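You operate a simulated robot arm through the tools that you are given. There is no shell and no other tool.

You are at the controls of a simulated robot arm. One attempt, no reset.

Task
Fetch the brass-cage bearing and set it on top of the stepped ring. Take the yellow brush and put it in the grey cup. Take the brass ring and put it on the microwave top. Take the pedals box and leave it in the round cover on the top of the steel workbench. Close the right drawer. Stack the green drink can from the top of the white cabinet on top of the yellow drink can. Shut the left drawer. Any order will do. Set down upright: pedals box.

It is judged by the outcome, as a careful person would: the job done as asked, and still so three seconds after it is handed in. It fails if anything else is knocked over, pushed out of place, dropped, spilled or broken. Lids that push on must go on centred and level and be pressed home; caps that screw on are set level and turned clockwise until they are tight.

Robot
A 7-joint arm with a fingered hand on a trunk, on a base that drives. Base frame: it is fixed to the floor where the robot stands at the start and does not move with it; the origin is under the middle of the robot, x ahead of it, y to its left, z up; the surface under the hand at the start is at about z = 0.88. Units: m, rad, N and s.
Its first joint turns from -2.897 to 2.897 rad. Places, roughly: brass ring (5x5x3 cm) [1, 0.5, 0.9]; brass-cage bearing (4x4x2 cm) [0.8, -0.1, 0.9]; drink can [0, -2.5, 1]; grey cup (9x9x11 cm) [-1, 1.4, 0.8]; left drawer [0.1, -2.4, 0.7]; microwave top [-1.5, -2.6, 1.5]; pedals box [-0.75, -2.25, 0]; right drawer [-0.4, -2.4, 0.7]; round cover (27x27x6 cm) [1, -0.7, 0.9]; stepped ring (7x7x4 cm) [1, 0.7, 0.9]; yellow brush (3x3x14 cm) [0.8, 0.3, 1]. Payload 4.7 kg.
The TCP is the grasp point between the finger pads, 0.036 m short of the fingertips. In the tool frame z runs along the fingers and y along their closing line. Largest opening 0.12 m; the body of the gripper starts 0.042 m behind the TCP. The gripper is a hand of 5 fingers: y runs from the thumb to the fingers, the wrist lies at [-0.018, -0.122, -0.21] in the tool frame, and closing takes about 1.5 s.
Orientation is that of the tool frame in the base frame, as a unit quaternion [w, x, y, z]. With the fingers straight down and the wrist toward the robot, the tool's x, y and z point along [0, 1, 0], [1, 0, 0] and [0, 0, -1] of the base frame.

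Tools
- The arm moves only by the tool jog_arm. Its argument "series" is one flat list of numbers, 7 for each row, row after row: the opening, from 0 (shut) to 1 (fully open), then the shift along the base's x, y, z in units of 30 mm (1.0 is 30 mm), then the turn, a rotation vector about the base's x, y, z in units of 5 degrees (1.0 is 5 degrees). In form: [gripper, tx, ty, tz, wx, wy, wz, gripper, tx, ty, tz, wx, wy, wz, ...]. A call has 1 to 20 rows; each row shifts and turns the commanded pose from where the row before left it. A call with a number of a shift or a turn outside -1 to 1 is refused whole. Each row takes 0.2 s and may step no farther than 0.05 m and 0.15 rad from the row before; otherwise, or with a gripper value out of range, the whole call is refused. Where a pose cannot be reached the arm comes as near as it can. A force on the tool above 40 N (or 10 N above the force at the start of the call, whichever is more), or a blocked arm, ends the call early, and 0.2 s more pass. The fingers move at their own pace (about 0.045 m/s each) and stop on an object; they squeeze with about 24 N. The grip force told is the motor's: it shows also when the fingers shut on nothing. Time passes only in rows, and 0.2 s behind the last, so rows that do not move let the fingers close. The reply holds the time, the measured pose of the TCP, the force on the tool along the base axes, the opening and the grip force, in the units named above and with some noise, with the torque about the TCP (base axes, N m) and any sound that the robot's microphone picked up.
- Cameras (640 x 400 px; columns grow to the right, rows downward): "scene" is now at [-0.2364, 0.0824, 1.2468]; the picture's right is [0.02, -1.00, 0.00], its down [-0.23, -0.01, -0.97] and it looks along [0.97, 0.02, -0.23] (base axes); focal length 250 px, centre (320, 200). "wrist" rides on the gripper at [0.073, -0.091, -0.143] in the tool frame; the picture's right is [-0.80, 0.28, -0.53], its down [-0.53, -0.73, 0.42] and it looks along [-0.27, 0.62, 0.74] (tool axes); focal length 234 px, centre (320, 200).
- grab_frame(camera): a new picture of that camera. No time passes.
- drive_base(legs): drives the robot by 1 to 6 legs, each [ahead, turn to the left] in m and rad, along the robot's own axes; the way and the turn of a leg run together, so that a leg with both is an arc; at most 1.5 m and 3.142 rad a leg. The arm and the cameras ride along, it lands a little off, and it stops where it bumps. It gives what a move gives.
- set_grasp(shape): the hand has 5 fingers and takes this shape, open, in about a second: jaw (thumb against the fingers, like two jaws); tri (thumb and two fingers); tip (a fingertip pinch); poke (one finger out to press); point (the index stretched); flat (the hand flat); cup (the hand cupped); fist (a fist). The gripper value then closes the fingers along that shape, each until it touches; the sizes above hold for jaw. It gives what a move gives, with no picture.
- turn_head(pan, tilt): turns the head with the scene camera to pan (to the left, within 2.496 rad either way) and tilt (down, from -0.506 to 1.204), counted from straight ahead of the robot. It gives what a move gives.
- point_at(camera, pixels): for up to 12 pixels [column, row] of the newest picture of that camera ("zoom" is the newest enlarged one), the place [x, y, z] in the base frame of the surface seen there, good to about 0.002 m. No time passes.
- inspect(camera, box): a new picture of the part [left, top, right, bottom] of that camera's present view, enlarged. No time passes.
- hand_in(): hands the job in; it is judged then, once.

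Unless the task says otherwise, let go and move clear before handing in.

The tools are called after ">>>" as name(argument=value, ...) on one line, values as JSON. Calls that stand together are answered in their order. jog_arm: Moves the arm, as the interface text tells. Its arguments: {"type":"object","properties":{"series":{"type":"array","items":{"type":"number"}}},"required":["series"]} The other tools are called the same way: set_grasp (shape) gives the hand a shape; drive_base (legs) drives the base; turn_head (pan, tilt) turns the head that bears the scene camera; grab_frame (camera) takes a picture; point_at (camera, pixels) gives the place of the surface under pixels of a picture; inspect (camera, box) takes an enlarged picture of a part of a camera's view; hand_in () hands the job in.

At the start:

```text
time_s: 0.0
tcp_pos: [0.7862, 0.2931, 1.1735]
orientation: [0.0, 0.707, 0.707, 0.0]
ft_force: [0.1, -0.6, 0.5]
torque: [0.0, -0.01, 0.0]
gripper_width: 0.1195
gripper_force: 0.0
shape: jaw
robot x, y, heading: [0.0036, -0.003, -0.008]
head pan, tilt: [0.023, 0.23]
```

scene: 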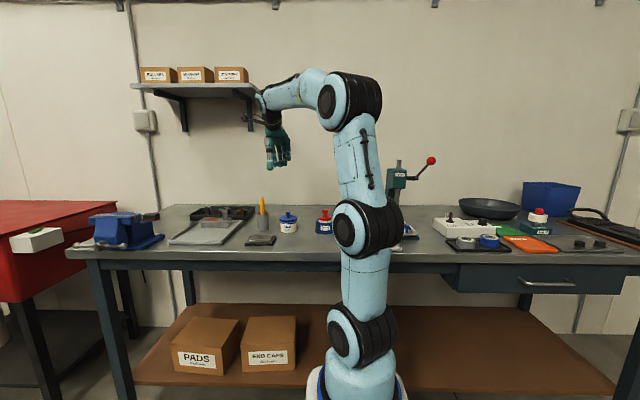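
wrist: 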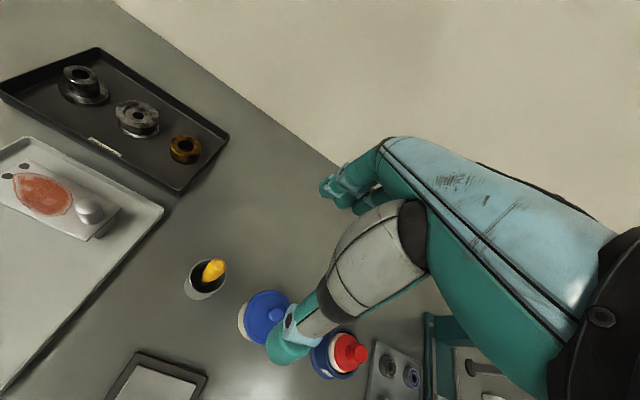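

The scene shows the steel workbench with a tray (around 220,212), a yellow brush standing at (262,215), and the wrist view shows a tray with three parts. I'll zoom in on both views first.

>>> inspect(camera="wrist", box=[0, 30, 260, 210])

>>> inspect(camera="scene", box=[150, 180, 350, 300])

>>> inspect(camera="scene", box=[380, 150, 640, 300])

>>> point_at(camera="wrist", pixels=[[80, 75], [137, 115], [185, 148], [212, 268], [200, 285], [265, 310], [347, 352], [390, 375], [160, 380], [85, 100]])

```text
2.22 times, centred on (130, 120) of wrist
```

zoom: 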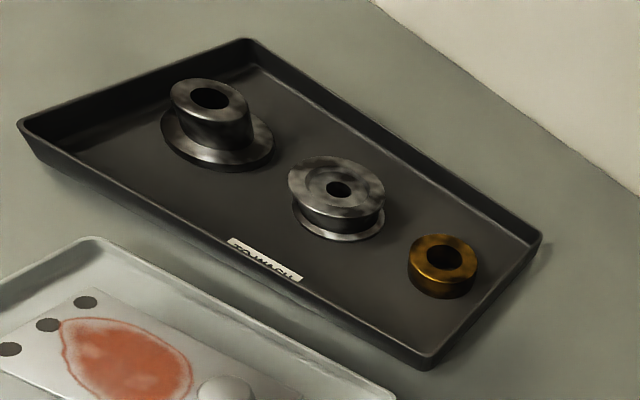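

```text
3.20 times, centred on (250, 240) of scene
```

zoom: 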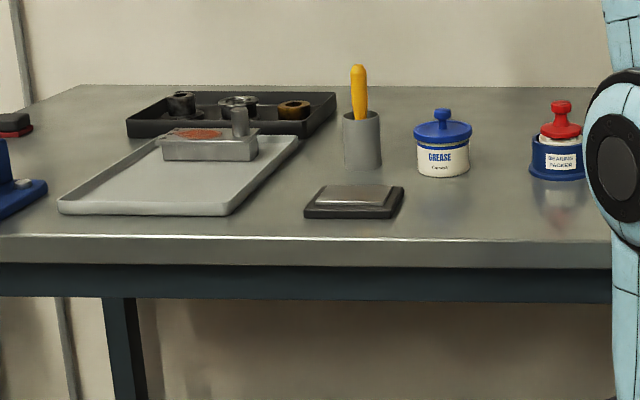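

```text
2.46 times, centred on (510, 225) of scene
```

zoom: 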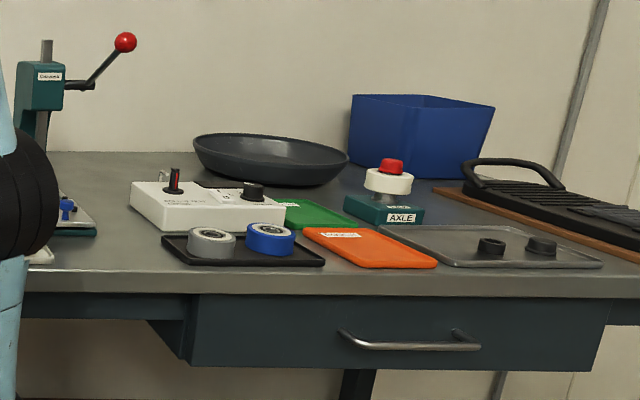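

```text
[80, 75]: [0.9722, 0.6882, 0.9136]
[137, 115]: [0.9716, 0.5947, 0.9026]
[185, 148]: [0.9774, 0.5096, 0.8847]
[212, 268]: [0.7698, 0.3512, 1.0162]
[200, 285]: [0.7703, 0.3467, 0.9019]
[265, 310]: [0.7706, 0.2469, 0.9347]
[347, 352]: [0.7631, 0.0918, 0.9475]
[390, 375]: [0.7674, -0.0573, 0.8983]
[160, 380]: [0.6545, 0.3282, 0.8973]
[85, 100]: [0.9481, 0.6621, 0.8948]
```

The stepped ring is near [0.97,0.69], the brass ring near [0.98,0.505], and the brush sits at [0.77,0.35]. Now I'll look around the room with the head.

>>> turn_head(pan=-1.2, tilt=0.3)

>>> grab_frame(camera="scene")

>>> turn_head(pan=-2.3, tilt=0.3)

>>> grab_frame(camera="scene")

>>> turn_head(pan=2.4, tilt=0.3)

>>> grab_frame(camera="scene")

>>> turn_head(pan=1.2, tilt=0.3)

>>> grab_frame(camera="scene")

```text
time_s: 1.4
tcp_pos: [0.7848, 0.2921, 1.1714]
orientation: [0.0, 0.707, 0.707, 0.0]
ft_force: [0.1, -0.7, -0.1]
torque: [-0.02, 0.01, 0.02]
gripper_width: 0.1196
gripper_force: 0.0
shape: jaw
robot x, y, heading: [-0.0008, -0.0022, -0.006]
head pan, tilt: [-1.201, 0.3]
```

```text
taken
```

scene: 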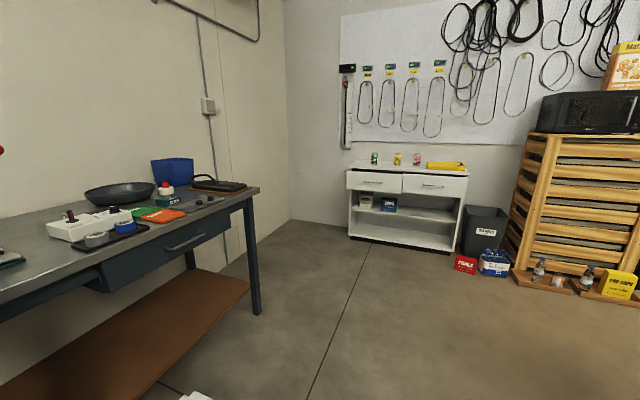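

```text
time_s: 2.8
tcp_pos: [0.7845, 0.2934, 1.173]
orientation: [0.0, 0.707, 0.708, 0.0]
ft_force: [0.3, 0.6, -0.4]
torque: [-0.03, 0.03, -0.01]
gripper_width: 0.1195
gripper_force: 0.0
shape: jaw
robot x, y, heading: [0.0026, -0.0027, -0.001]
head pan, tilt: [-2.3, 0.3]
```

```text
taken
```

scene: 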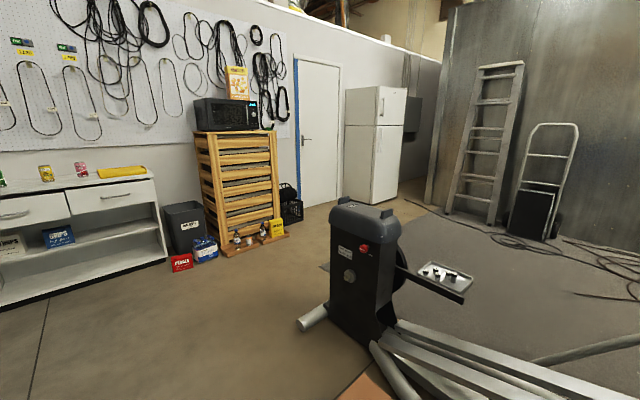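

```text
time_s: 6.5
tcp_pos: [0.7839, 0.2931, 1.1718]
orientation: [0.0, 0.707, 0.707, -0.001]
ft_force: [0.0, 0.3, -0.5]
torque: [0.0, -0.02, -0.03]
gripper_width: 0.1197
gripper_force: 0.1
shape: jaw
robot x, y, heading: [0.0003, -0.0062, -0.006]
head pan, tilt: [2.4, 0.3]
```

```text
taken
```

scene: 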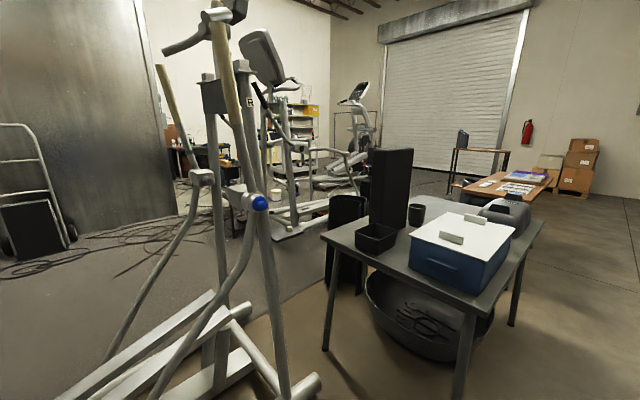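

```text
time_s: 7.9
tcp_pos: [0.7849, 0.2928, 1.1716]
orientation: [0.0, 0.708, 0.707, 0.0]
ft_force: [-0.2, -0.6, -0.3]
torque: [0.0, 0.01, -0.02]
gripper_width: 0.1196
gripper_force: 0.1
shape: jaw
robot x, y, heading: [0.0009, 0.0005, 0.002]
head pan, tilt: [1.201, 0.3]
```

```text
taken
```

scene: 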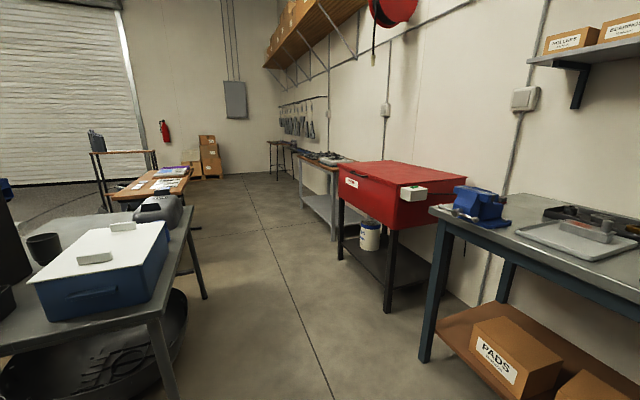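

The room contains the white cabinet with drawers and cans, the microwave on a wooden crate, a red box on the floor by the bin (probably pedals), and a table behind with a cup. I'll point the head back at the bench and locate things.

>>> turn_head(pan=-0.3, tilt=0.5)

>>> grab_frame(camera="scene")

>>> jog_arm(series=[1, 0, -1, 0, 0, 0, 0, 1, 0, -1, 0, 0, 0, 0, 1, 0, -1, 0, 0, 0, 0, 1, 0, -1, 0, 0, 0, 0, 1, 0, -1, 0, 0, 0, 0, 1, 0, -1, 0, 0, 0, 0])

>>> grab_frame(camera="wrist")

```text
time_s: 9.5
tcp_pos: [0.785, 0.2927, 1.1721]
orientation: [0.0, 0.707, 0.707, 0.0]
ft_force: [0.4, 0.1, 0.0]
torque: [-0.01, 0.04, 0.01]
gripper_width: 0.1196
gripper_force: 0.1
shape: jaw
robot x, y, heading: [0.0011, 0.0015, -0.001]
head pan, tilt: [-0.3, 0.499]
```

```text
taken
```

scene: 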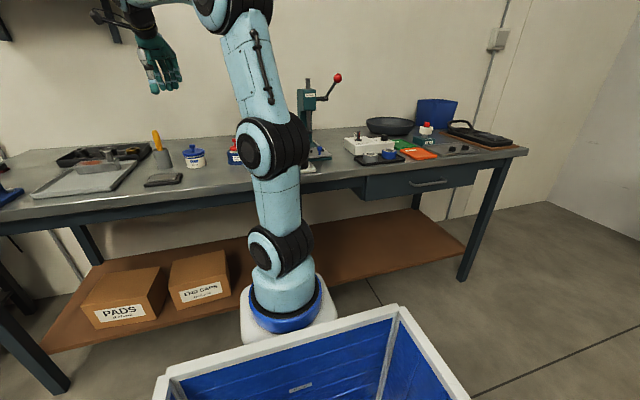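

```text
time_s: 10.9
tcp_pos: [0.7852, 0.1121, 1.1736]
orientation: [0.0, 0.707, 0.707, 0.0]
ft_force: [0.2, -0.2, 0.0]
torque: [0.02, 0.02, 0.01]
gripper_width: 0.1196
gripper_force: 0.1
shape: jaw
robot x, y, heading: [-0.0007, -0.004, -0.002]
head pan, tilt: [-0.3, 0.499]
```

```text
taken
```

wrist: 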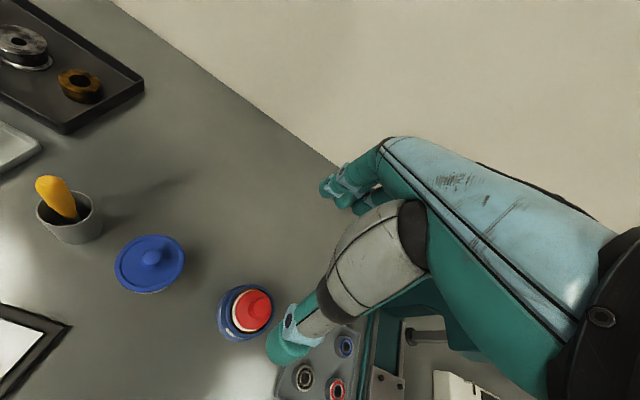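

The wrist view now shows a plate with small bearings at (305,377), (346,345), (337,390). I'll move a bit farther right and back to see them well, checking the lever press position first.

>>> point_at(camera="scene", pixels=[[338, 78], [308, 80], [310, 110], [318, 150], [160, 158], [163, 181]])

>>> jog_arm(series=[1, -0.5, -1, 0, 0, 0, 0, 1, -0.5, -1, 0, 0, 0, 0, 1, -0.5, -1, 0, 0, 0, 0, 1, -0.5, -1, 0, 0, 0, 0])

>>> grab_frame(camera="wrist")

>>> inspect(camera="wrist", box=[160, 200, 380, 380])

```text
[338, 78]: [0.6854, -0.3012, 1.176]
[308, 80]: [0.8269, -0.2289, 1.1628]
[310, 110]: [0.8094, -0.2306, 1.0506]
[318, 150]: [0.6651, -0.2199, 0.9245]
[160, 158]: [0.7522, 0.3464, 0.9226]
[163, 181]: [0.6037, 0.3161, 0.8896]
```

```text
time_s: 11.9
tcp_pos: [0.7253, -0.0077, 1.1733]
orientation: [0.0, 0.707, 0.707, 0.0]
ft_force: [0.0, 0.6, -0.9]
torque: [-0.02, 0.02, 0.0]
gripper_width: 0.1199
gripper_force: 0.1
shape: jaw
robot x, y, heading: [-0.0017, -0.0001, -0.002]
head pan, tilt: [-0.3, 0.499]
```

```text
taken
```

wrist: 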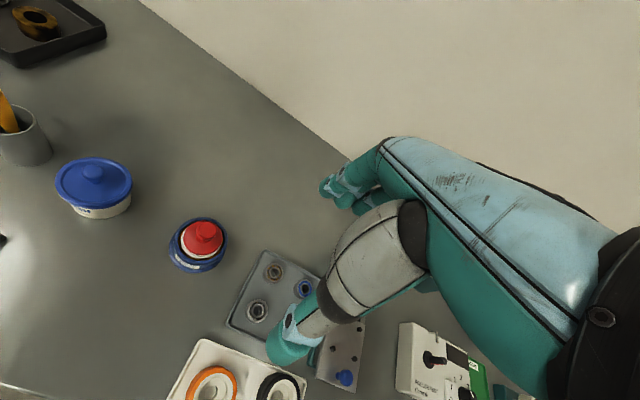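

```text
2.22 times, centred on (270, 290) of wrist
```

zoom: 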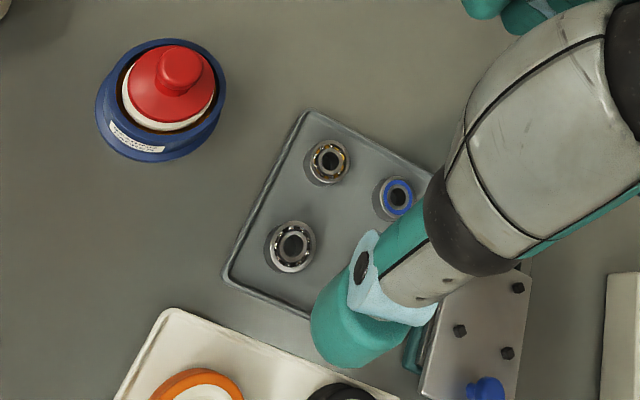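

The brass-cage bearing looks like the one at zoom (327,160); the blue-sealed is at (395,197), a steel-caged one at (290,245). Get coordinates.

>>> point_at(camera="zoom", pixels=[[313, 150], [343, 152], [325, 178], [338, 143], [330, 162], [307, 175], [290, 245], [290, 222], [395, 197], [270, 180], [305, 120], [383, 207]])

>>> inspect(camera="wrist", box=[240, 245, 320, 325])

```text
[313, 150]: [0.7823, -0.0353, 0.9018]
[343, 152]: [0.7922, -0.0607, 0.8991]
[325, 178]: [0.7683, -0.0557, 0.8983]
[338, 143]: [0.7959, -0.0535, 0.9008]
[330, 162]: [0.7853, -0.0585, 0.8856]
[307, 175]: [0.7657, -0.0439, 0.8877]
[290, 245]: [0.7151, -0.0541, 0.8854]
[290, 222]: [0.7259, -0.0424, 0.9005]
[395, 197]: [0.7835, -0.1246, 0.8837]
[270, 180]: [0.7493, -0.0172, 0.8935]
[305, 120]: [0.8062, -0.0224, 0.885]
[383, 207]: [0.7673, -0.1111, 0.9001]
```

```text
5.00 times, centred on (280, 285) of wrist
```

zoom: 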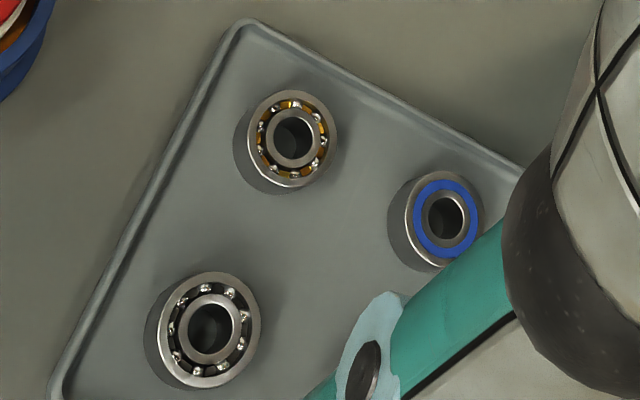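

The brass cage (golden) is confirmed at zoom (293,138). I'll measure its rim precisely.

>>> point_at(camera="zoom", pixels=[[258, 120], [290, 96], [328, 115], [330, 150], [300, 182], [262, 165], [293, 112], [275, 145], [313, 145], [240, 165], [215, 140], [380, 140]])

```text
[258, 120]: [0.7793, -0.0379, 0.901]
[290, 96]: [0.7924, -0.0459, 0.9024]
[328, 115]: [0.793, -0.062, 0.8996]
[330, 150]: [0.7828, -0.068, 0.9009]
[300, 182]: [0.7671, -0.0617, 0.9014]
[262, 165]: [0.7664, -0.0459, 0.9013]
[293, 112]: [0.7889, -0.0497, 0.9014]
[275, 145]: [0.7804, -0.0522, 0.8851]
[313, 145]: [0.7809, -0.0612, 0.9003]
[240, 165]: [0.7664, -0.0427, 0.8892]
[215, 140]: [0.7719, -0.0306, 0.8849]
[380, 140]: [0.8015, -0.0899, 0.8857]
```

Bearing centre ≈ (0.780,-0.0535), top z 0.901. Before grasping I want a close look at the hand's finger layout from the head camera, for clearance to neighbouring bearings.

>>> turn_head(pan=0.0, tilt=0.3)

>>> grab_frame(camera="scene")

>>> inspect(camera="scene", box=[240, 100, 400, 200])

```text
time_s: 12.7
tcp_pos: [0.7255, -0.0078, 1.1738]
orientation: [-0.001, 0.706, 0.708, 0.0]
ft_force: [-0.5, -0.4, -0.1]
torque: [0.01, -0.04, 0.03]
gripper_width: 0.1196
gripper_force: 0.0
shape: jaw
robot x, y, heading: [-0.0009, -0.0007, -0.004]
head pan, tilt: [0.0, 0.3]
```

```text
taken
```

scene: 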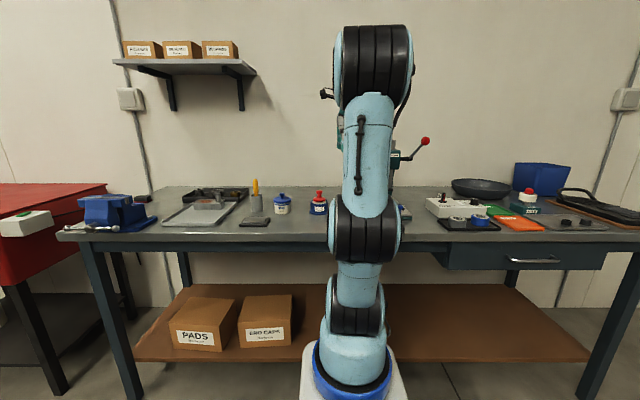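

```text
4.00 times, centred on (320, 150) of scene
```

zoom: 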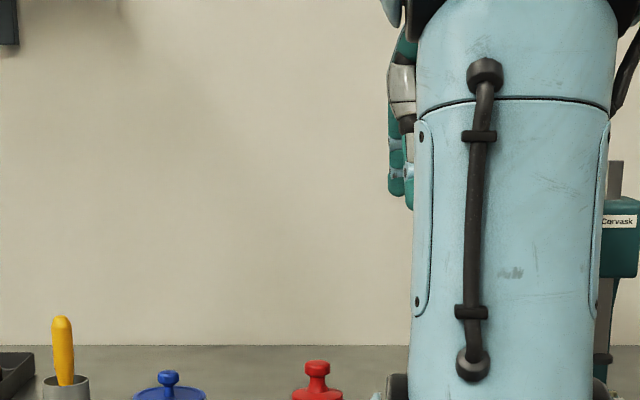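

The arm itself hides the work from the head camera, so I'll relocate the base to about (0.12, 0.4), from which all bench parts on the left are reachable. First I check the bench edge and clearances.

>>> point_at(camera="scene", pixels=[[200, 232], [280, 236], [130, 235], [350, 390], [230, 300], [265, 330], [100, 215], [60, 400], [500, 237], [205, 60], [150, 380]])

>>> turn_head(pan=0.9, tilt=0.7)

>>> grab_frame(camera="scene")

```text
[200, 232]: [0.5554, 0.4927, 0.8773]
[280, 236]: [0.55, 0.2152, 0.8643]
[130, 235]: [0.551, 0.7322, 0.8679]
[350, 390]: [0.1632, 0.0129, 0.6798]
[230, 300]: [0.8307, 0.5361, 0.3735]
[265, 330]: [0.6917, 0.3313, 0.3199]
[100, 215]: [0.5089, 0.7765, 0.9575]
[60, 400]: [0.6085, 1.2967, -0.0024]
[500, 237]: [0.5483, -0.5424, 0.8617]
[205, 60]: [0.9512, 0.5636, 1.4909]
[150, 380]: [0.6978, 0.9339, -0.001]
```

```text
time_s: 13.9
tcp_pos: [0.7257, -0.0081, 1.1728]
orientation: [0.0, 0.707, 0.707, 0.001]
ft_force: [-0.1, 0.5, -0.3]
torque: [0.02, 0.01, 0.0]
gripper_width: 0.1198
gripper_force: 0.0
shape: jaw
robot x, y, heading: [0.0005, 0.0016, 0.002]
head pan, tilt: [0.901, 0.7]
```

```text
taken
```

scene: 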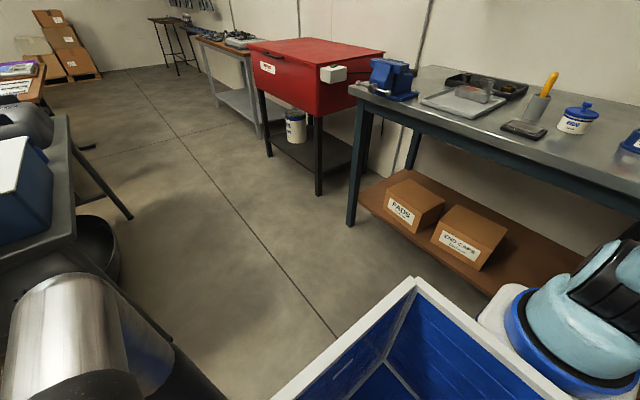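

There's a shiny round bin close on the left (70,330) and the table behind; I'll measure them before driving.

>>> point_at(camera="scene", pixels=[[70, 330], [130, 310], [200, 375], [60, 250], [110, 240], [130, 215], [410, 285], [500, 310], [290, 390], [300, 300], [535, 260]])

>>> turn_head(pan=1.6, tilt=0.8)

>>> grab_frame(camera="scene")

>>> turn_head(pan=-1.6, tilt=0.8)

>>> grab_frame(camera="scene")

```text
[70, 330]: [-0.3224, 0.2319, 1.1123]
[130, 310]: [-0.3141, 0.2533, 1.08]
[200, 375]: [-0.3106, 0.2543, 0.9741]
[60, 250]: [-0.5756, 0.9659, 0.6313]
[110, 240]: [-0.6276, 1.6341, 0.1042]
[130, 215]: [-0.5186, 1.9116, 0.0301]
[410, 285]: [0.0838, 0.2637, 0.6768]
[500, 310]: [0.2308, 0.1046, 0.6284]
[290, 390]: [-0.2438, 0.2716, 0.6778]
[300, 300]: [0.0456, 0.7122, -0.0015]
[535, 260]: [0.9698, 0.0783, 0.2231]
```

```text
time_s: 14.9
tcp_pos: [0.7253, -0.0073, 1.1727]
orientation: [0.0, 0.707, 0.707, -0.001]
ft_force: [-0.1, 0.3, -0.3]
torque: [0.0, 0.0, 0.0]
gripper_width: 0.1197
gripper_force: 0.0
shape: jaw
robot x, y, heading: [0.0021, 0.0006, -0.0]
head pan, tilt: [1.6, 0.799]
```

```text
taken
```

scene: 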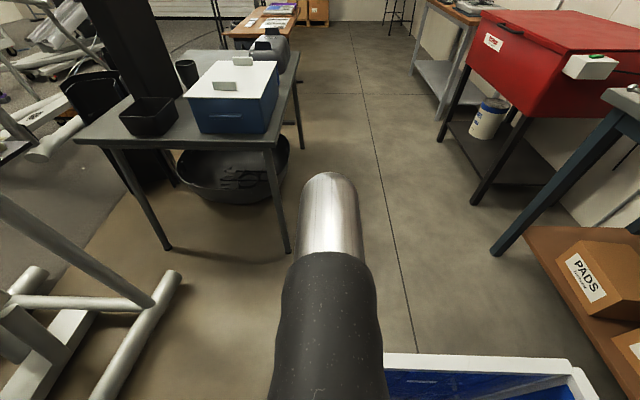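

```text
time_s: 17.7
tcp_pos: [0.7253, -0.0079, 1.1738]
orientation: [0.0, 0.707, 0.707, 0.001]
ft_force: [-0.1, -0.4, -0.6]
torque: [0.0, 0.01, -0.01]
gripper_width: 0.1196
gripper_force: 0.0
shape: jaw
robot x, y, heading: [0.0023, 0.0041, 0.002]
head pan, tilt: [-1.6, 0.799]
```

```text
taken
```

scene: 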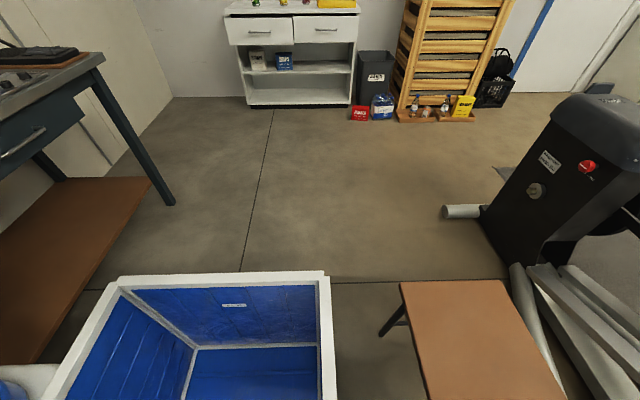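

The view to the right shows a brown low bench at (480,340) and the grey machine at (580,180); I measure these to plan driving paths.

>>> point_at(camera="scene", pixels=[[405, 285], [495, 283], [430, 395], [560, 395], [445, 212], [485, 225], [515, 265], [172, 205], [325, 276], [118, 280], [360, 114], [385, 113]])

>>> inspect(camera="scene", box=[200, 0, 520, 200])

```text
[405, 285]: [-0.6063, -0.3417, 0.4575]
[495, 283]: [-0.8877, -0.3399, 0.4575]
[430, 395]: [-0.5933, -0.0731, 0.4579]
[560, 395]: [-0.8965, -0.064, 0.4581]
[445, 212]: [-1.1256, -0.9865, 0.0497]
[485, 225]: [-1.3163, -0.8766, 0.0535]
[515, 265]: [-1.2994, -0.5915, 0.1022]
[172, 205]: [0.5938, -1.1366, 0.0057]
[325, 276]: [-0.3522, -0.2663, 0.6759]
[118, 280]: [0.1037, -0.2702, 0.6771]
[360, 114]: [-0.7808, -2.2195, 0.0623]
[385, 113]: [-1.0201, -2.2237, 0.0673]
```

```text
2.00 times, centred on (360, 100) of scene
```

zoom: 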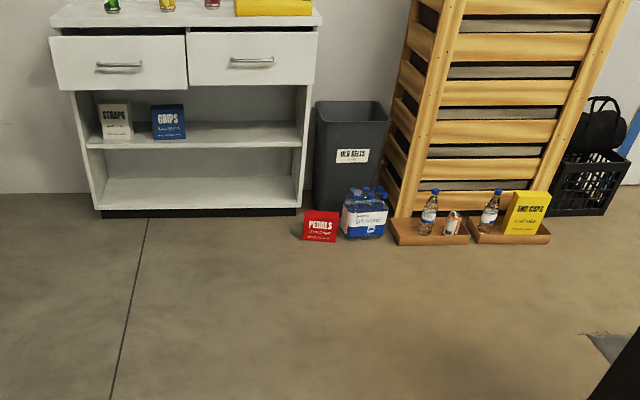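

Bin rim extents show the robot's footprint (x −0.35…0.1, |y|≤0.27 for the tub), and the low brown bench is clear behind. I'll drive sideways to about (0.08,0.4).

>>> drive_base(legs=[[0, 1.571], [0.4, 0], [0, -1.571], [0.08, 0]])

>>> turn_head(pan=-0.2, tilt=0.4)

>>> grab_frame(camera="scene")

```text
time_s: 28.6
tcp_pos: [0.8029, 0.3907, 1.1719]
orientation: [0.0, 0.708, 0.707, 0.0]
ft_force: [-0.4, 0.2, 0.3]
torque: [-0.03, 0.02, -0.03]
gripper_width: 0.1198
gripper_force: 0.0
shape: jaw
robot x, y, heading: [0.0741, 0.3999, -0.004]
head pan, tilt: [-1.6, 0.799]
```

```text
time_s: 30.1
tcp_pos: [0.8014, 0.3922, 1.1726]
orientation: [0.0, 0.707, 0.707, 0.0]
ft_force: [-0.1, 0.5, -0.6]
torque: [-0.01, 0.02, 0.0]
gripper_width: 0.1196
gripper_force: 0.0
shape: jaw
robot x, y, heading: [0.0782, 0.4002, -0.003]
head pan, tilt: [-0.201, 0.4]
```

```text
taken
```

scene: 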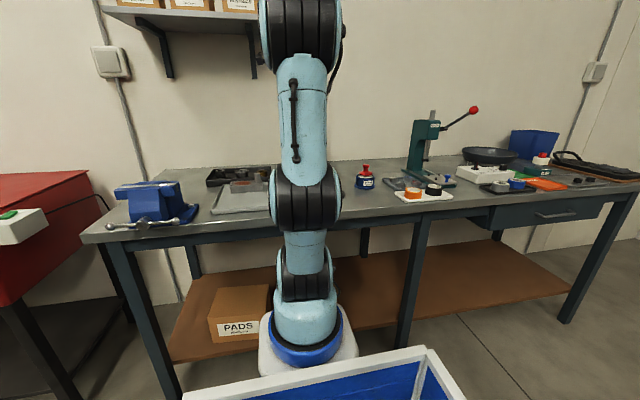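

Drive landed well at (0.078,0.400). The bearing plate is visible at about (410,183); I inspect it.

>>> inspect(camera="scene", box=[340, 140, 468, 220])

>>> inspect(camera="scene", box=[200, 150, 296, 210])

```text
5.00 times, centred on (404, 180) of scene
```

zoom: 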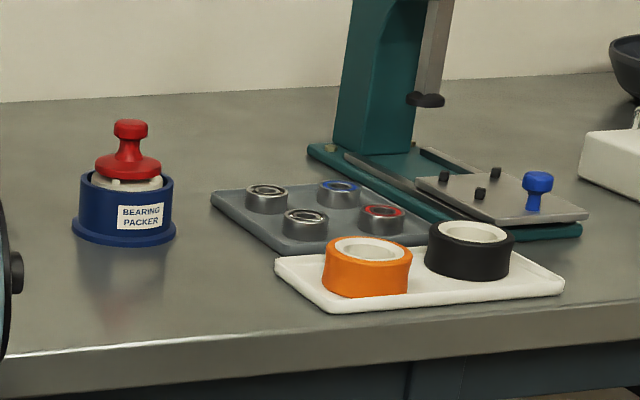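

```text
6.67 times, centred on (248, 180) of scene
```

zoom: 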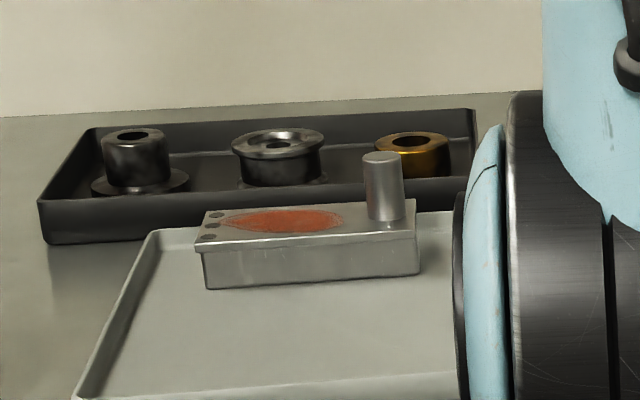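

Four bearings sit in a 2×2 pattern with brass at the far left. I measure the plate's rim to choose the finger direction.

>>> inspect(camera="scene", box=[378, 170, 432, 204])

>>> point_at(camera="zoom", pixels=[[50, 88], [140, 70], [220, 60], [300, 48], [345, 80], [170, 100], [170, 150], [128, 250], [60, 130], [250, 90], [300, 200], [330, 100]])

```text
11.76 times, centred on (405, 187) of scene
```

zoom: 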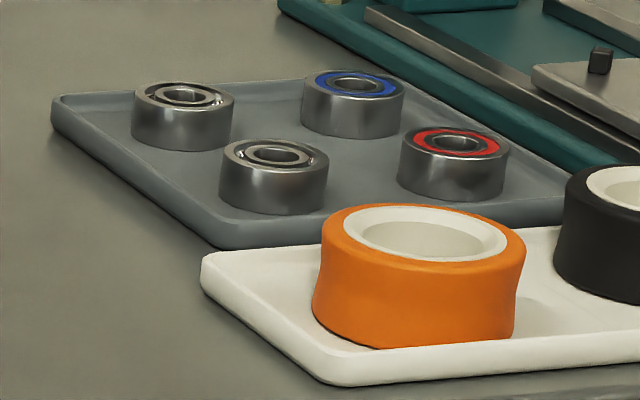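

```text
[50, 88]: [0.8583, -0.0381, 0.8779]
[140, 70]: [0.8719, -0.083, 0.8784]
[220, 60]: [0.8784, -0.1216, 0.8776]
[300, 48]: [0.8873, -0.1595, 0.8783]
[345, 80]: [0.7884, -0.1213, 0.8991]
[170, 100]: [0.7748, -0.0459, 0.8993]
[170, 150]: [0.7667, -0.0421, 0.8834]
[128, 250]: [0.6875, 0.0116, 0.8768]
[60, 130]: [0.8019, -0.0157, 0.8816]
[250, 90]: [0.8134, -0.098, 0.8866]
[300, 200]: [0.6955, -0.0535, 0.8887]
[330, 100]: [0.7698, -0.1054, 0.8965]
```

Room around the bearing is about 16–30 mm, so a two-finger pinch along the diagonal (yaw ≈ −40°) suits best. I'll try the "tip" shape and view its geometry.

>>> set_grasp(shape="tip")

>>> jog_arm(series=[1, 0, -1, 0, 0, 0, -1, 1, 0, -1, 0, 0, 0, -1, 1, 0, -1, 0, 0, 0, -1, 1, 0, -1, 0, 0, 0, -1, 1, 0, -1, 0, 0, 0, -1, 1, 0, -1, 0, 0, 0, -1, 1, 0, -1, 0, 0, 0, -1, 1, 0, -1, 0, 0, 0, -1])

>>> grab_frame(camera="wrist")

>>> grab_frame(camera="scene")

```text
time_s: 31.0
tcp_pos: [0.8026, 0.3915, 1.1734]
orientation: [0.001, 0.708, 0.706, 0.0]
ft_force: [-0.7, 0.8, 0.1]
torque: [-0.03, 0.01, 0.01]
gripper_width: 0.1196
gripper_force: 0.1
shape: tip
robot x, y, heading: [0.0757, 0.4032, 0.0]
head pan, tilt: [-0.201, 0.4]
```

```text
time_s: 32.8
tcp_pos: [0.8021, 0.1506, 1.1747]
orientation: [0.0, 0.907, 0.421, 0.0]
ft_force: [0.4, 0.4, 1.3]
torque: [0.02, -0.02, -0.03]
gripper_width: 0.1199
gripper_force: 0.1
shape: tip
robot x, y, heading: [0.0786, 0.3985, 0.004]
head pan, tilt: [-0.201, 0.4]
```

```text
taken
```

wrist: 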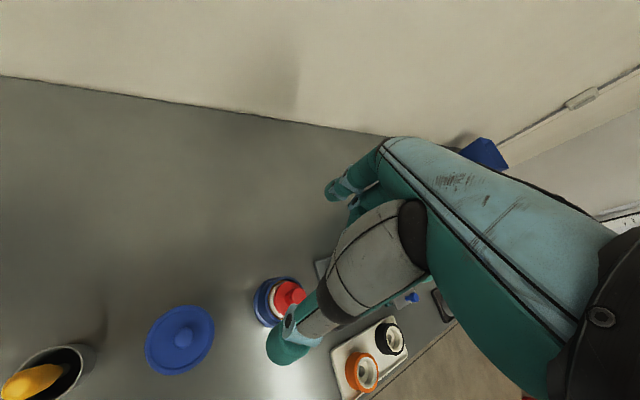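

```text
taken
```

scene: 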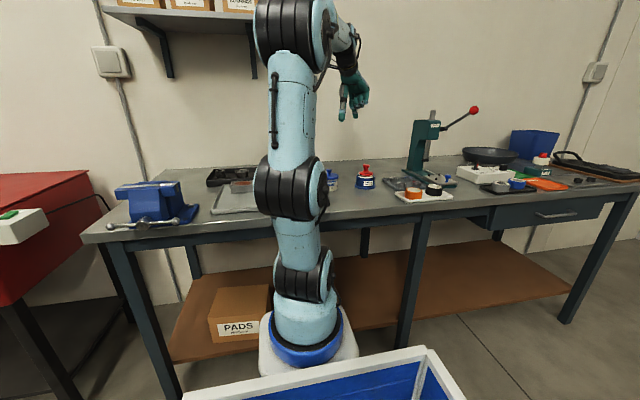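

The hand is now visible at (352,90) right of the arm; zoom in to see the tip-pinch geometry.

>>> inspect(camera="scene", box=[310, 60, 390, 130])

>>> point_at(camera="zoom", pixels=[[270, 345], [365, 340], [440, 330], [400, 280]])

```text
5.71 times, centred on (350, 95) of scene
```

zoom: 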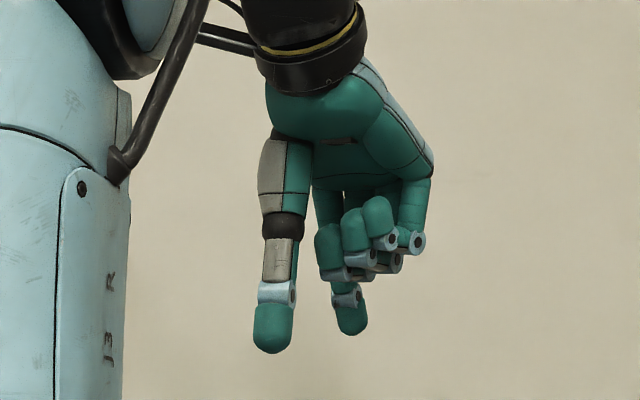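

```text
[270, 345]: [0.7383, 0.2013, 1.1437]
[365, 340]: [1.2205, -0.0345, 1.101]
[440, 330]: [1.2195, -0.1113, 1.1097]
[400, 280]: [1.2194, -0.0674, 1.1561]
```

Tip shape gives thumb and index only, with tips 36 mm below the TCP. I'll move above the brass-cage bearing with the opening reduced to ~0.06 m.

>>> jog_arm(series=[0.5, -0.1, -1, 0, 0, 0, 0, 0.5, -0.1, -1, 0, 0, 0, 0, 0.5, -0.1, -1, 0, 0, 0, 0, 0.5, -0.1, -1, 0, 0, 0, 0, 0.5, -0.1, -1, 0, 0, 0, 0, 0.5, -0.1, -1, 0, 0, 0, 0, 0.5, -0.13, -0.8, 0, 0, 0, 0, 0.5, 0, 0, -1, 0, 0, 0, 0.5, 0, 0, -1, 0, 0, 0, 0.5, 0, 0, -1, 0, 0, 0, 0.5, 0, 0, -1, 0, 0, 0, 0.5, 0, 0, -1, 0, 0, 0, 0.5, 0, 0, 0, 0, 0, 0])

>>> inspect(camera="scene", box=[360, 120, 456, 210])

>>> grab_frame(camera="wrist")

```text
time_s: 35.6
tcp_pos: [0.7828, -0.053, 1.0222]
orientation: [0.0, 0.907, 0.422, 0.0]
ft_force: [-0.3, -0.2, 0.5]
torque: [-0.04, 0.0, 0.03]
gripper_width: 0.0605
gripper_force: 0.1
shape: tip
robot x, y, heading: [0.0773, 0.4019, -0.005]
head pan, tilt: [-0.201, 0.4]
```

```text
4.44 times, centred on (408, 165) of scene
```

zoom: 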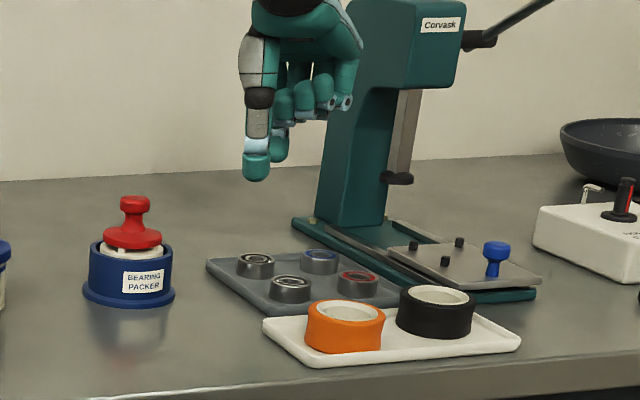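

```text
taken
```

wrist: 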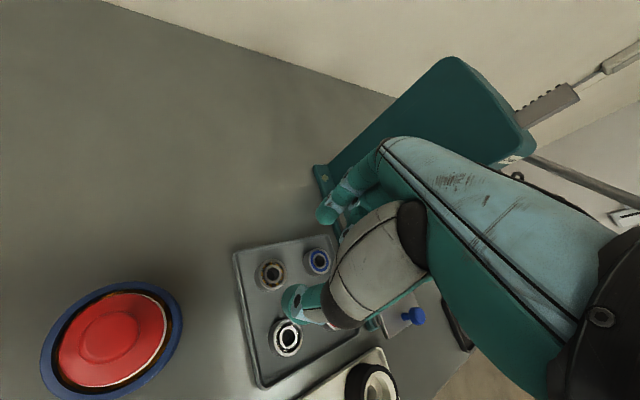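

Hand hovers above the bearings; I check the clearance between the curled fingers and the press head (zoom 350,50) via the wrist and scene measurements.

>>> point_at(camera="zoom", pixels=[[365, 30], [365, 75], [350, 120], [385, 20], [345, 60], [340, 100], [325, 90], [255, 170], [280, 145], [256, 258]])

>>> point_at(camera="wrist", pixels=[[450, 65], [400, 130], [340, 165], [450, 165], [440, 180], [325, 213], [268, 270], [272, 275]])

```text
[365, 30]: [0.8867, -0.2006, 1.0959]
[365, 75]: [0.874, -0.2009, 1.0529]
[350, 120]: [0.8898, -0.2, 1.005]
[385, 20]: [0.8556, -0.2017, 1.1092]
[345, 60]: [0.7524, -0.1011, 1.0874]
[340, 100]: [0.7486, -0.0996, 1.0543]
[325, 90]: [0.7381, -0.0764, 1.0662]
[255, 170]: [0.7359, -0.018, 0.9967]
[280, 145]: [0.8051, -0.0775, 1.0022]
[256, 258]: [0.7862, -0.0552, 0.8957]
```

```text
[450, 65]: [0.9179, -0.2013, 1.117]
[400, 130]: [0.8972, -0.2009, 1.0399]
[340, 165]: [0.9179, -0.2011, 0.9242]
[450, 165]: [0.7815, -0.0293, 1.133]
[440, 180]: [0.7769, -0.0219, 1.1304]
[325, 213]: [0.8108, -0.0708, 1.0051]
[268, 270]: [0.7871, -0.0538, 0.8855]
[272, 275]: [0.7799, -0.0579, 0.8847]
```

Clearance to the press is fine (press face y=−0.20, hand y≈−0.10). I'll narrow to ~0.048 m and descend to TCP z≈0.928.

>>> jog_arm(series=[0.4, -0.07, -0.03, -0.6, 0, 0, 0, 0.4, 0, 0, -0.6, 0, 0, 0, 0.4, 0, 0, -0.6, 0, 0, 0, 0.4, 0, 0, -0.6, 0, 0, 0, 0.4, 0, 0, -0.3, 0, 0, 0, 0.4, 0, 0, 0, 0, 0, 0])

>>> inspect(camera="scene", box=[380, 150, 430, 200])

>>> inspect(camera="wrist", box=[220, 180, 380, 360])

```text
time_s: 37.0
tcp_pos: [0.7773, -0.0542, 0.9424]
orientation: [0.0, 0.907, 0.421, -0.001]
ft_force: [0.6, -0.6, -0.8]
torque: [-0.01, 0.04, 0.02]
gripper_width: 0.0489
gripper_force: 0.0
shape: tip
robot x, y, heading: [0.0796, 0.401, -0.004]
head pan, tilt: [-0.201, 0.4]
```

```text
8.00 times, centred on (405, 175) of scene
```

zoom: 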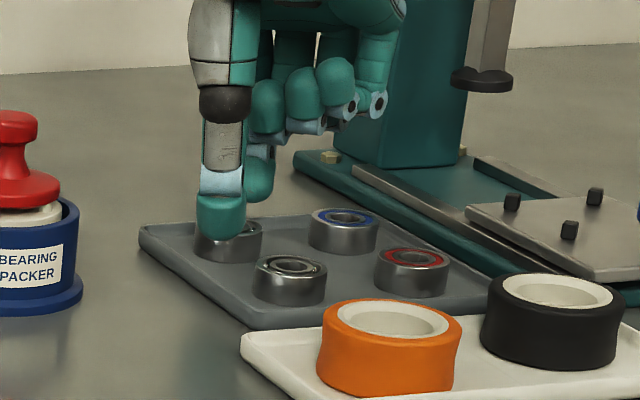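

```text
2.22 times, centred on (300, 270) of wrist
```

zoom: 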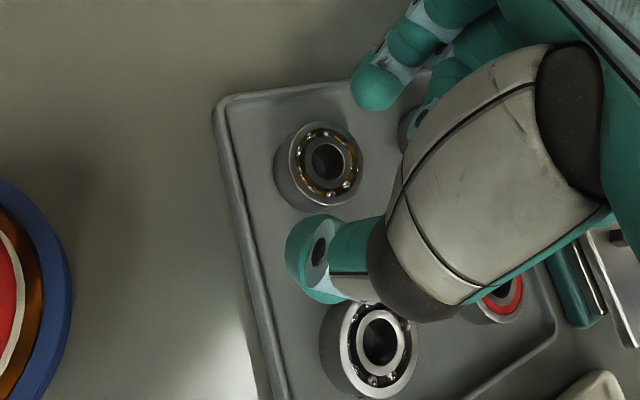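

By projection the bearing centre (zoom 330,163) coincides with the expected TCP pixel (332,165), so alignment is good. Descend 16 mm and close.

>>> jog_arm(series=[0.4, 0.05, 0, -0.25, 0, 0, 0, 0.4, 0.04, 0, -0.25, 0, 0, 0, 0.4, 0, 0, 0, 0, 0, 0, 0.1, 0, 0, 0, 0, 0, 0, 0.1, 0, 0, 0, 0, 0, 0, 0.1, 0, 0, 0, 0, 0, 0, 0.1, 0, 0, 0, 0, 0, 0, 0.1, 0, 0, 0, 0, 0, 0])

>>> inspect(camera="scene", box=[380, 150, 430, 200])

```text
time_s: 38.8
tcp_pos: [0.7803, -0.0529, 0.9264]
orientation: [0.001, 0.907, 0.422, 0.0]
ft_force: [-0.2, -0.1, -0.3]
torque: [-0.01, 0.0, 0.0]
gripper_width: 0.0296
gripper_force: 24.0
shape: tip
robot x, y, heading: [0.0728, 0.4011, 0.003]
head pan, tilt: [-0.201, 0.4]
```

```text
8.00 times, centred on (405, 175) of scene
```

zoom: 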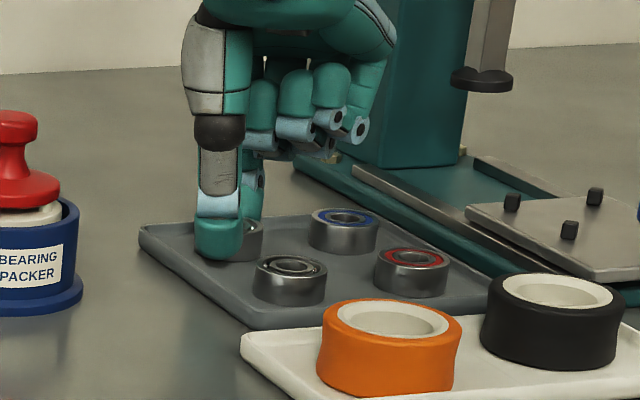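

Grip force 24 N at width 0.030 suggests the bearing is held. Lift and check.

>>> jog_arm(series=[0.1, 0, 0, 0.5, 0, 0, 0, 0.1, 0, 0, 1, 0, 0, 0, 0.1, 0, 0, 1, 0, 0, 0, 0.1, 0, 0, 1, 0, 0, 0, 0.1, 0, 0, 1, 0, 0, 0, 0.1, 0, 0, 0, 0, 0, 0])

>>> inspect(camera="scene", box=[370, 120, 440, 200])

>>> inspect(camera="wrist", box=[220, 180, 380, 360])

```text
time_s: 40.2
tcp_pos: [0.7804, -0.0526, 1.0605]
orientation: [0.0, 0.906, 0.422, 0.0]
ft_force: [-1.1, 0.2, -1.3]
torque: [0.0, 0.02, 0.04]
gripper_width: 0.0293
gripper_force: 24.8
shape: tip
robot x, y, heading: [0.0744, 0.4025, -0.001]
head pan, tilt: [-0.201, 0.4]
```

```text
5.00 times, centred on (405, 160) of scene
```

zoom: 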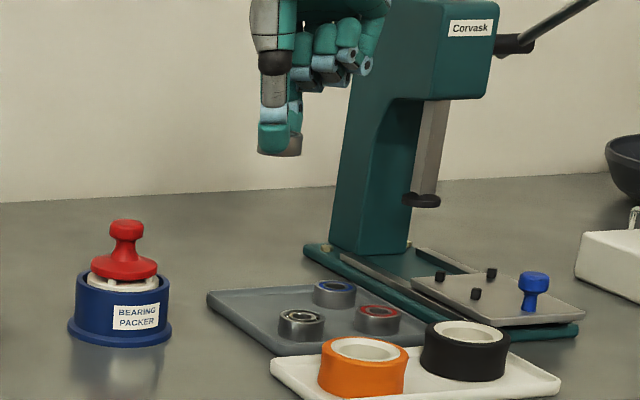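

```text
2.22 times, centred on (300, 270) of wrist
```

zoom: 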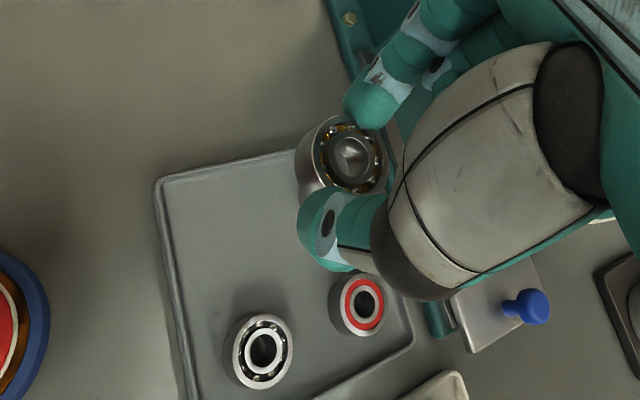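

Bearing lifted; others undisturbed. I check whether it's level in the grip.

>>> inspect(camera="wrist", box=[285, 220, 355, 290])

>>> point_at(camera="zoom", pixels=[[260, 100], [290, 75], [340, 120], [365, 170], [330, 190], [250, 170], [300, 110], [225, 150], [285, 200]])

>>> inspect(camera="scene", box=[410, 130, 440, 160])

```text
5.71 times, centred on (320, 255) of wrist
```

zoom: 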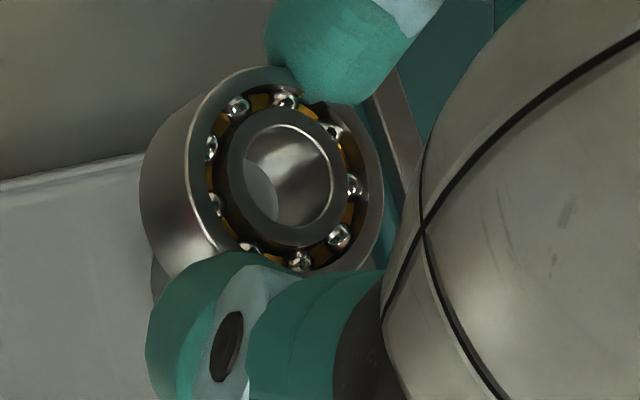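

```text
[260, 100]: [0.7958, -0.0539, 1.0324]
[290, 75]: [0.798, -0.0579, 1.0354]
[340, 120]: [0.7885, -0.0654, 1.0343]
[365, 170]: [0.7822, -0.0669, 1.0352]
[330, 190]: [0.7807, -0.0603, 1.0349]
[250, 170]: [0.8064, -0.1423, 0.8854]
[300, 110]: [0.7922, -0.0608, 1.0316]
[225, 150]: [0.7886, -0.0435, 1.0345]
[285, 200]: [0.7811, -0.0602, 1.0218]
```

```text
13.33 times, centred on (425, 145) of scene
```

zoom: 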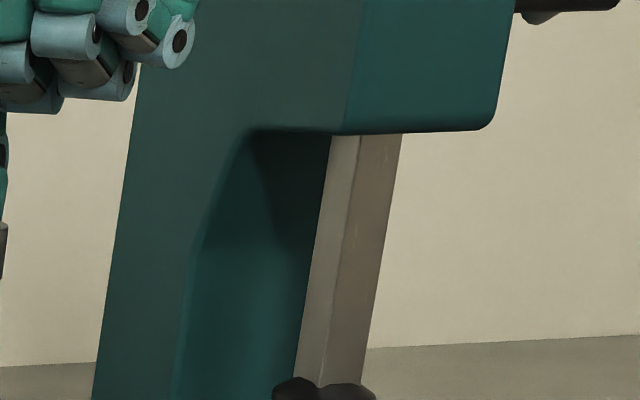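

The bearing's top face is level (z≈1.035 all round), with its bottom about 5 mm below the fingertips. Next I move it left toward the stepped ring, staying at z≈1.12 in front of the brush, while unwinding the yaw.

>>> jog_arm(series=[0.1, 0, 0, 1, 0, 0, 0, 0.1, 0, 0, 1, 0, 0, 0, 0.1, -0.3, 1, 0, 0, 0, 0.5, 0.1, -0.3, 1, 0, 0, 0, 0.5, 0.1, -0.3, 1, 0, 0, 0, 0.5, 0.1, -0.3, 1, 0, 0, 0, 0.5, 0.1, -0.3, 1, 0, 0, 0, 0.5, 0.1, -0.3, 1, 0, 0, 0, 0.5, 0.1, -0.3, 1, 0, 0, 0, 0.5, 0.1, -0.3, 1, 0, 0, 0, 0.5, 0.1, -0.3, 1, 0, 0, 0, 0.5, 0.1, -0.3, 1, 0, 0, 0, 0.5, 0.1, -0.3, 1, 0, 0, 0, 0.5, 0.1, -0.3, 1, 0, 0, 0, 0.5, 0.1, -0.3, 1, 0, 0, 0, 0.5, 0.1, -0.3, 1, 0, 0, 0, 0.5, 0.1, 0, 1, 0, 0, 0, 0.5, 0.1, 0, 1, 0, 0, 0, 0.5, 0.1, 0, 1, 0, 0, 0, 0.5, 0.1, 0, 1, 0, 0, 0, 0.5])

>>> turn_head(pan=0.2, tilt=0.2)

>>> grab_frame(camera="scene")

>>> grab_frame(camera="wrist")

```text
time_s: 44.4
tcp_pos: [0.6567, 0.4865, 1.1204]
orientation: [0.0, 0.676, 0.737, 0.0]
ft_force: [0.5, 0.8, -0.5]
torque: [0.0, 0.0, -0.02]
gripper_width: 0.0297
gripper_force: 24.1
shape: tip
robot x, y, heading: [0.0736, 0.3993, 0.003]
head pan, tilt: [-0.201, 0.4]
```

```text
time_s: 45.2
tcp_pos: [0.6568, 0.4847, 1.1204]
orientation: [0.0, 0.678, 0.736, 0.0]
ft_force: [-0.3, -0.6, -0.9]
torque: [0.01, 0.02, 0.01]
gripper_width: 0.0295
gripper_force: 24.1
shape: tip
robot x, y, heading: [0.0747, 0.4053, -0.003]
head pan, tilt: [0.201, 0.201]
```

```text
taken
```

scene: 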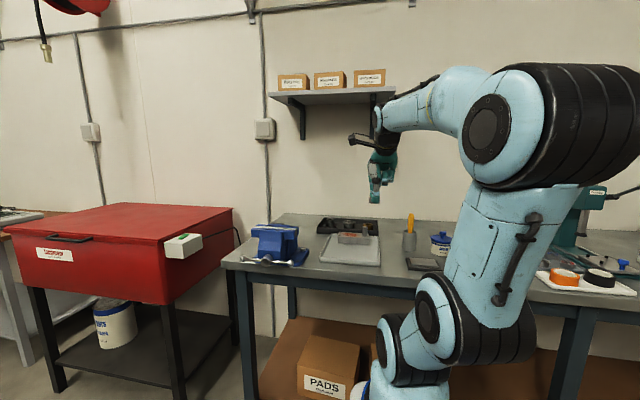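

```text
taken
```

wrist: 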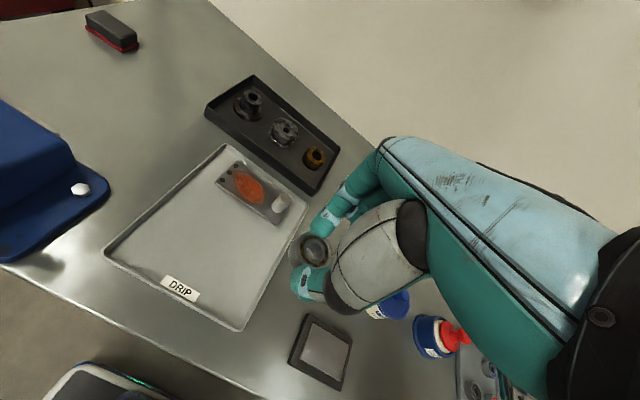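

Clear view now of both the hand and tray (360,225). I measure the stepped ring, shelf and bracket.

>>> point_at(camera="scene", pixels=[[302, 130], [295, 95], [345, 92], [390, 87], [375, 100], [395, 110], [375, 200], [340, 103]])

>>> inspect(camera="wrist", box=[215, 70, 345, 180])

>>> inspect(camera="scene", box=[315, 205, 385, 250])

```text
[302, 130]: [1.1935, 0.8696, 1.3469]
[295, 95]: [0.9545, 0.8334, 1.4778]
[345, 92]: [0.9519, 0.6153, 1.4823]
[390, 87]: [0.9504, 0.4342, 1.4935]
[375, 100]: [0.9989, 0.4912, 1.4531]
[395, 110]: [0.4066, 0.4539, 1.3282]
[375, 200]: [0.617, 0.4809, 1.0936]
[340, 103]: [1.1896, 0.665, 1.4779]
```

```text
3.64 times, centred on (280, 125) of wrist
```

zoom: 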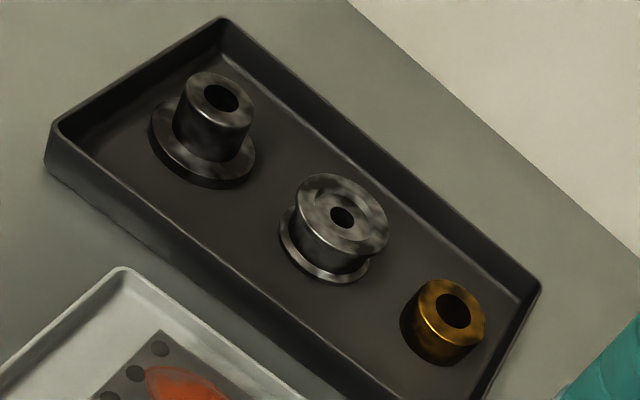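

```text
8.89 times, centred on (350, 228) of scene
```

zoom: 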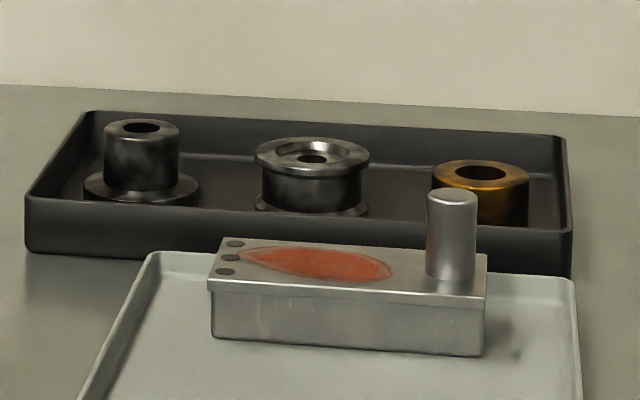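

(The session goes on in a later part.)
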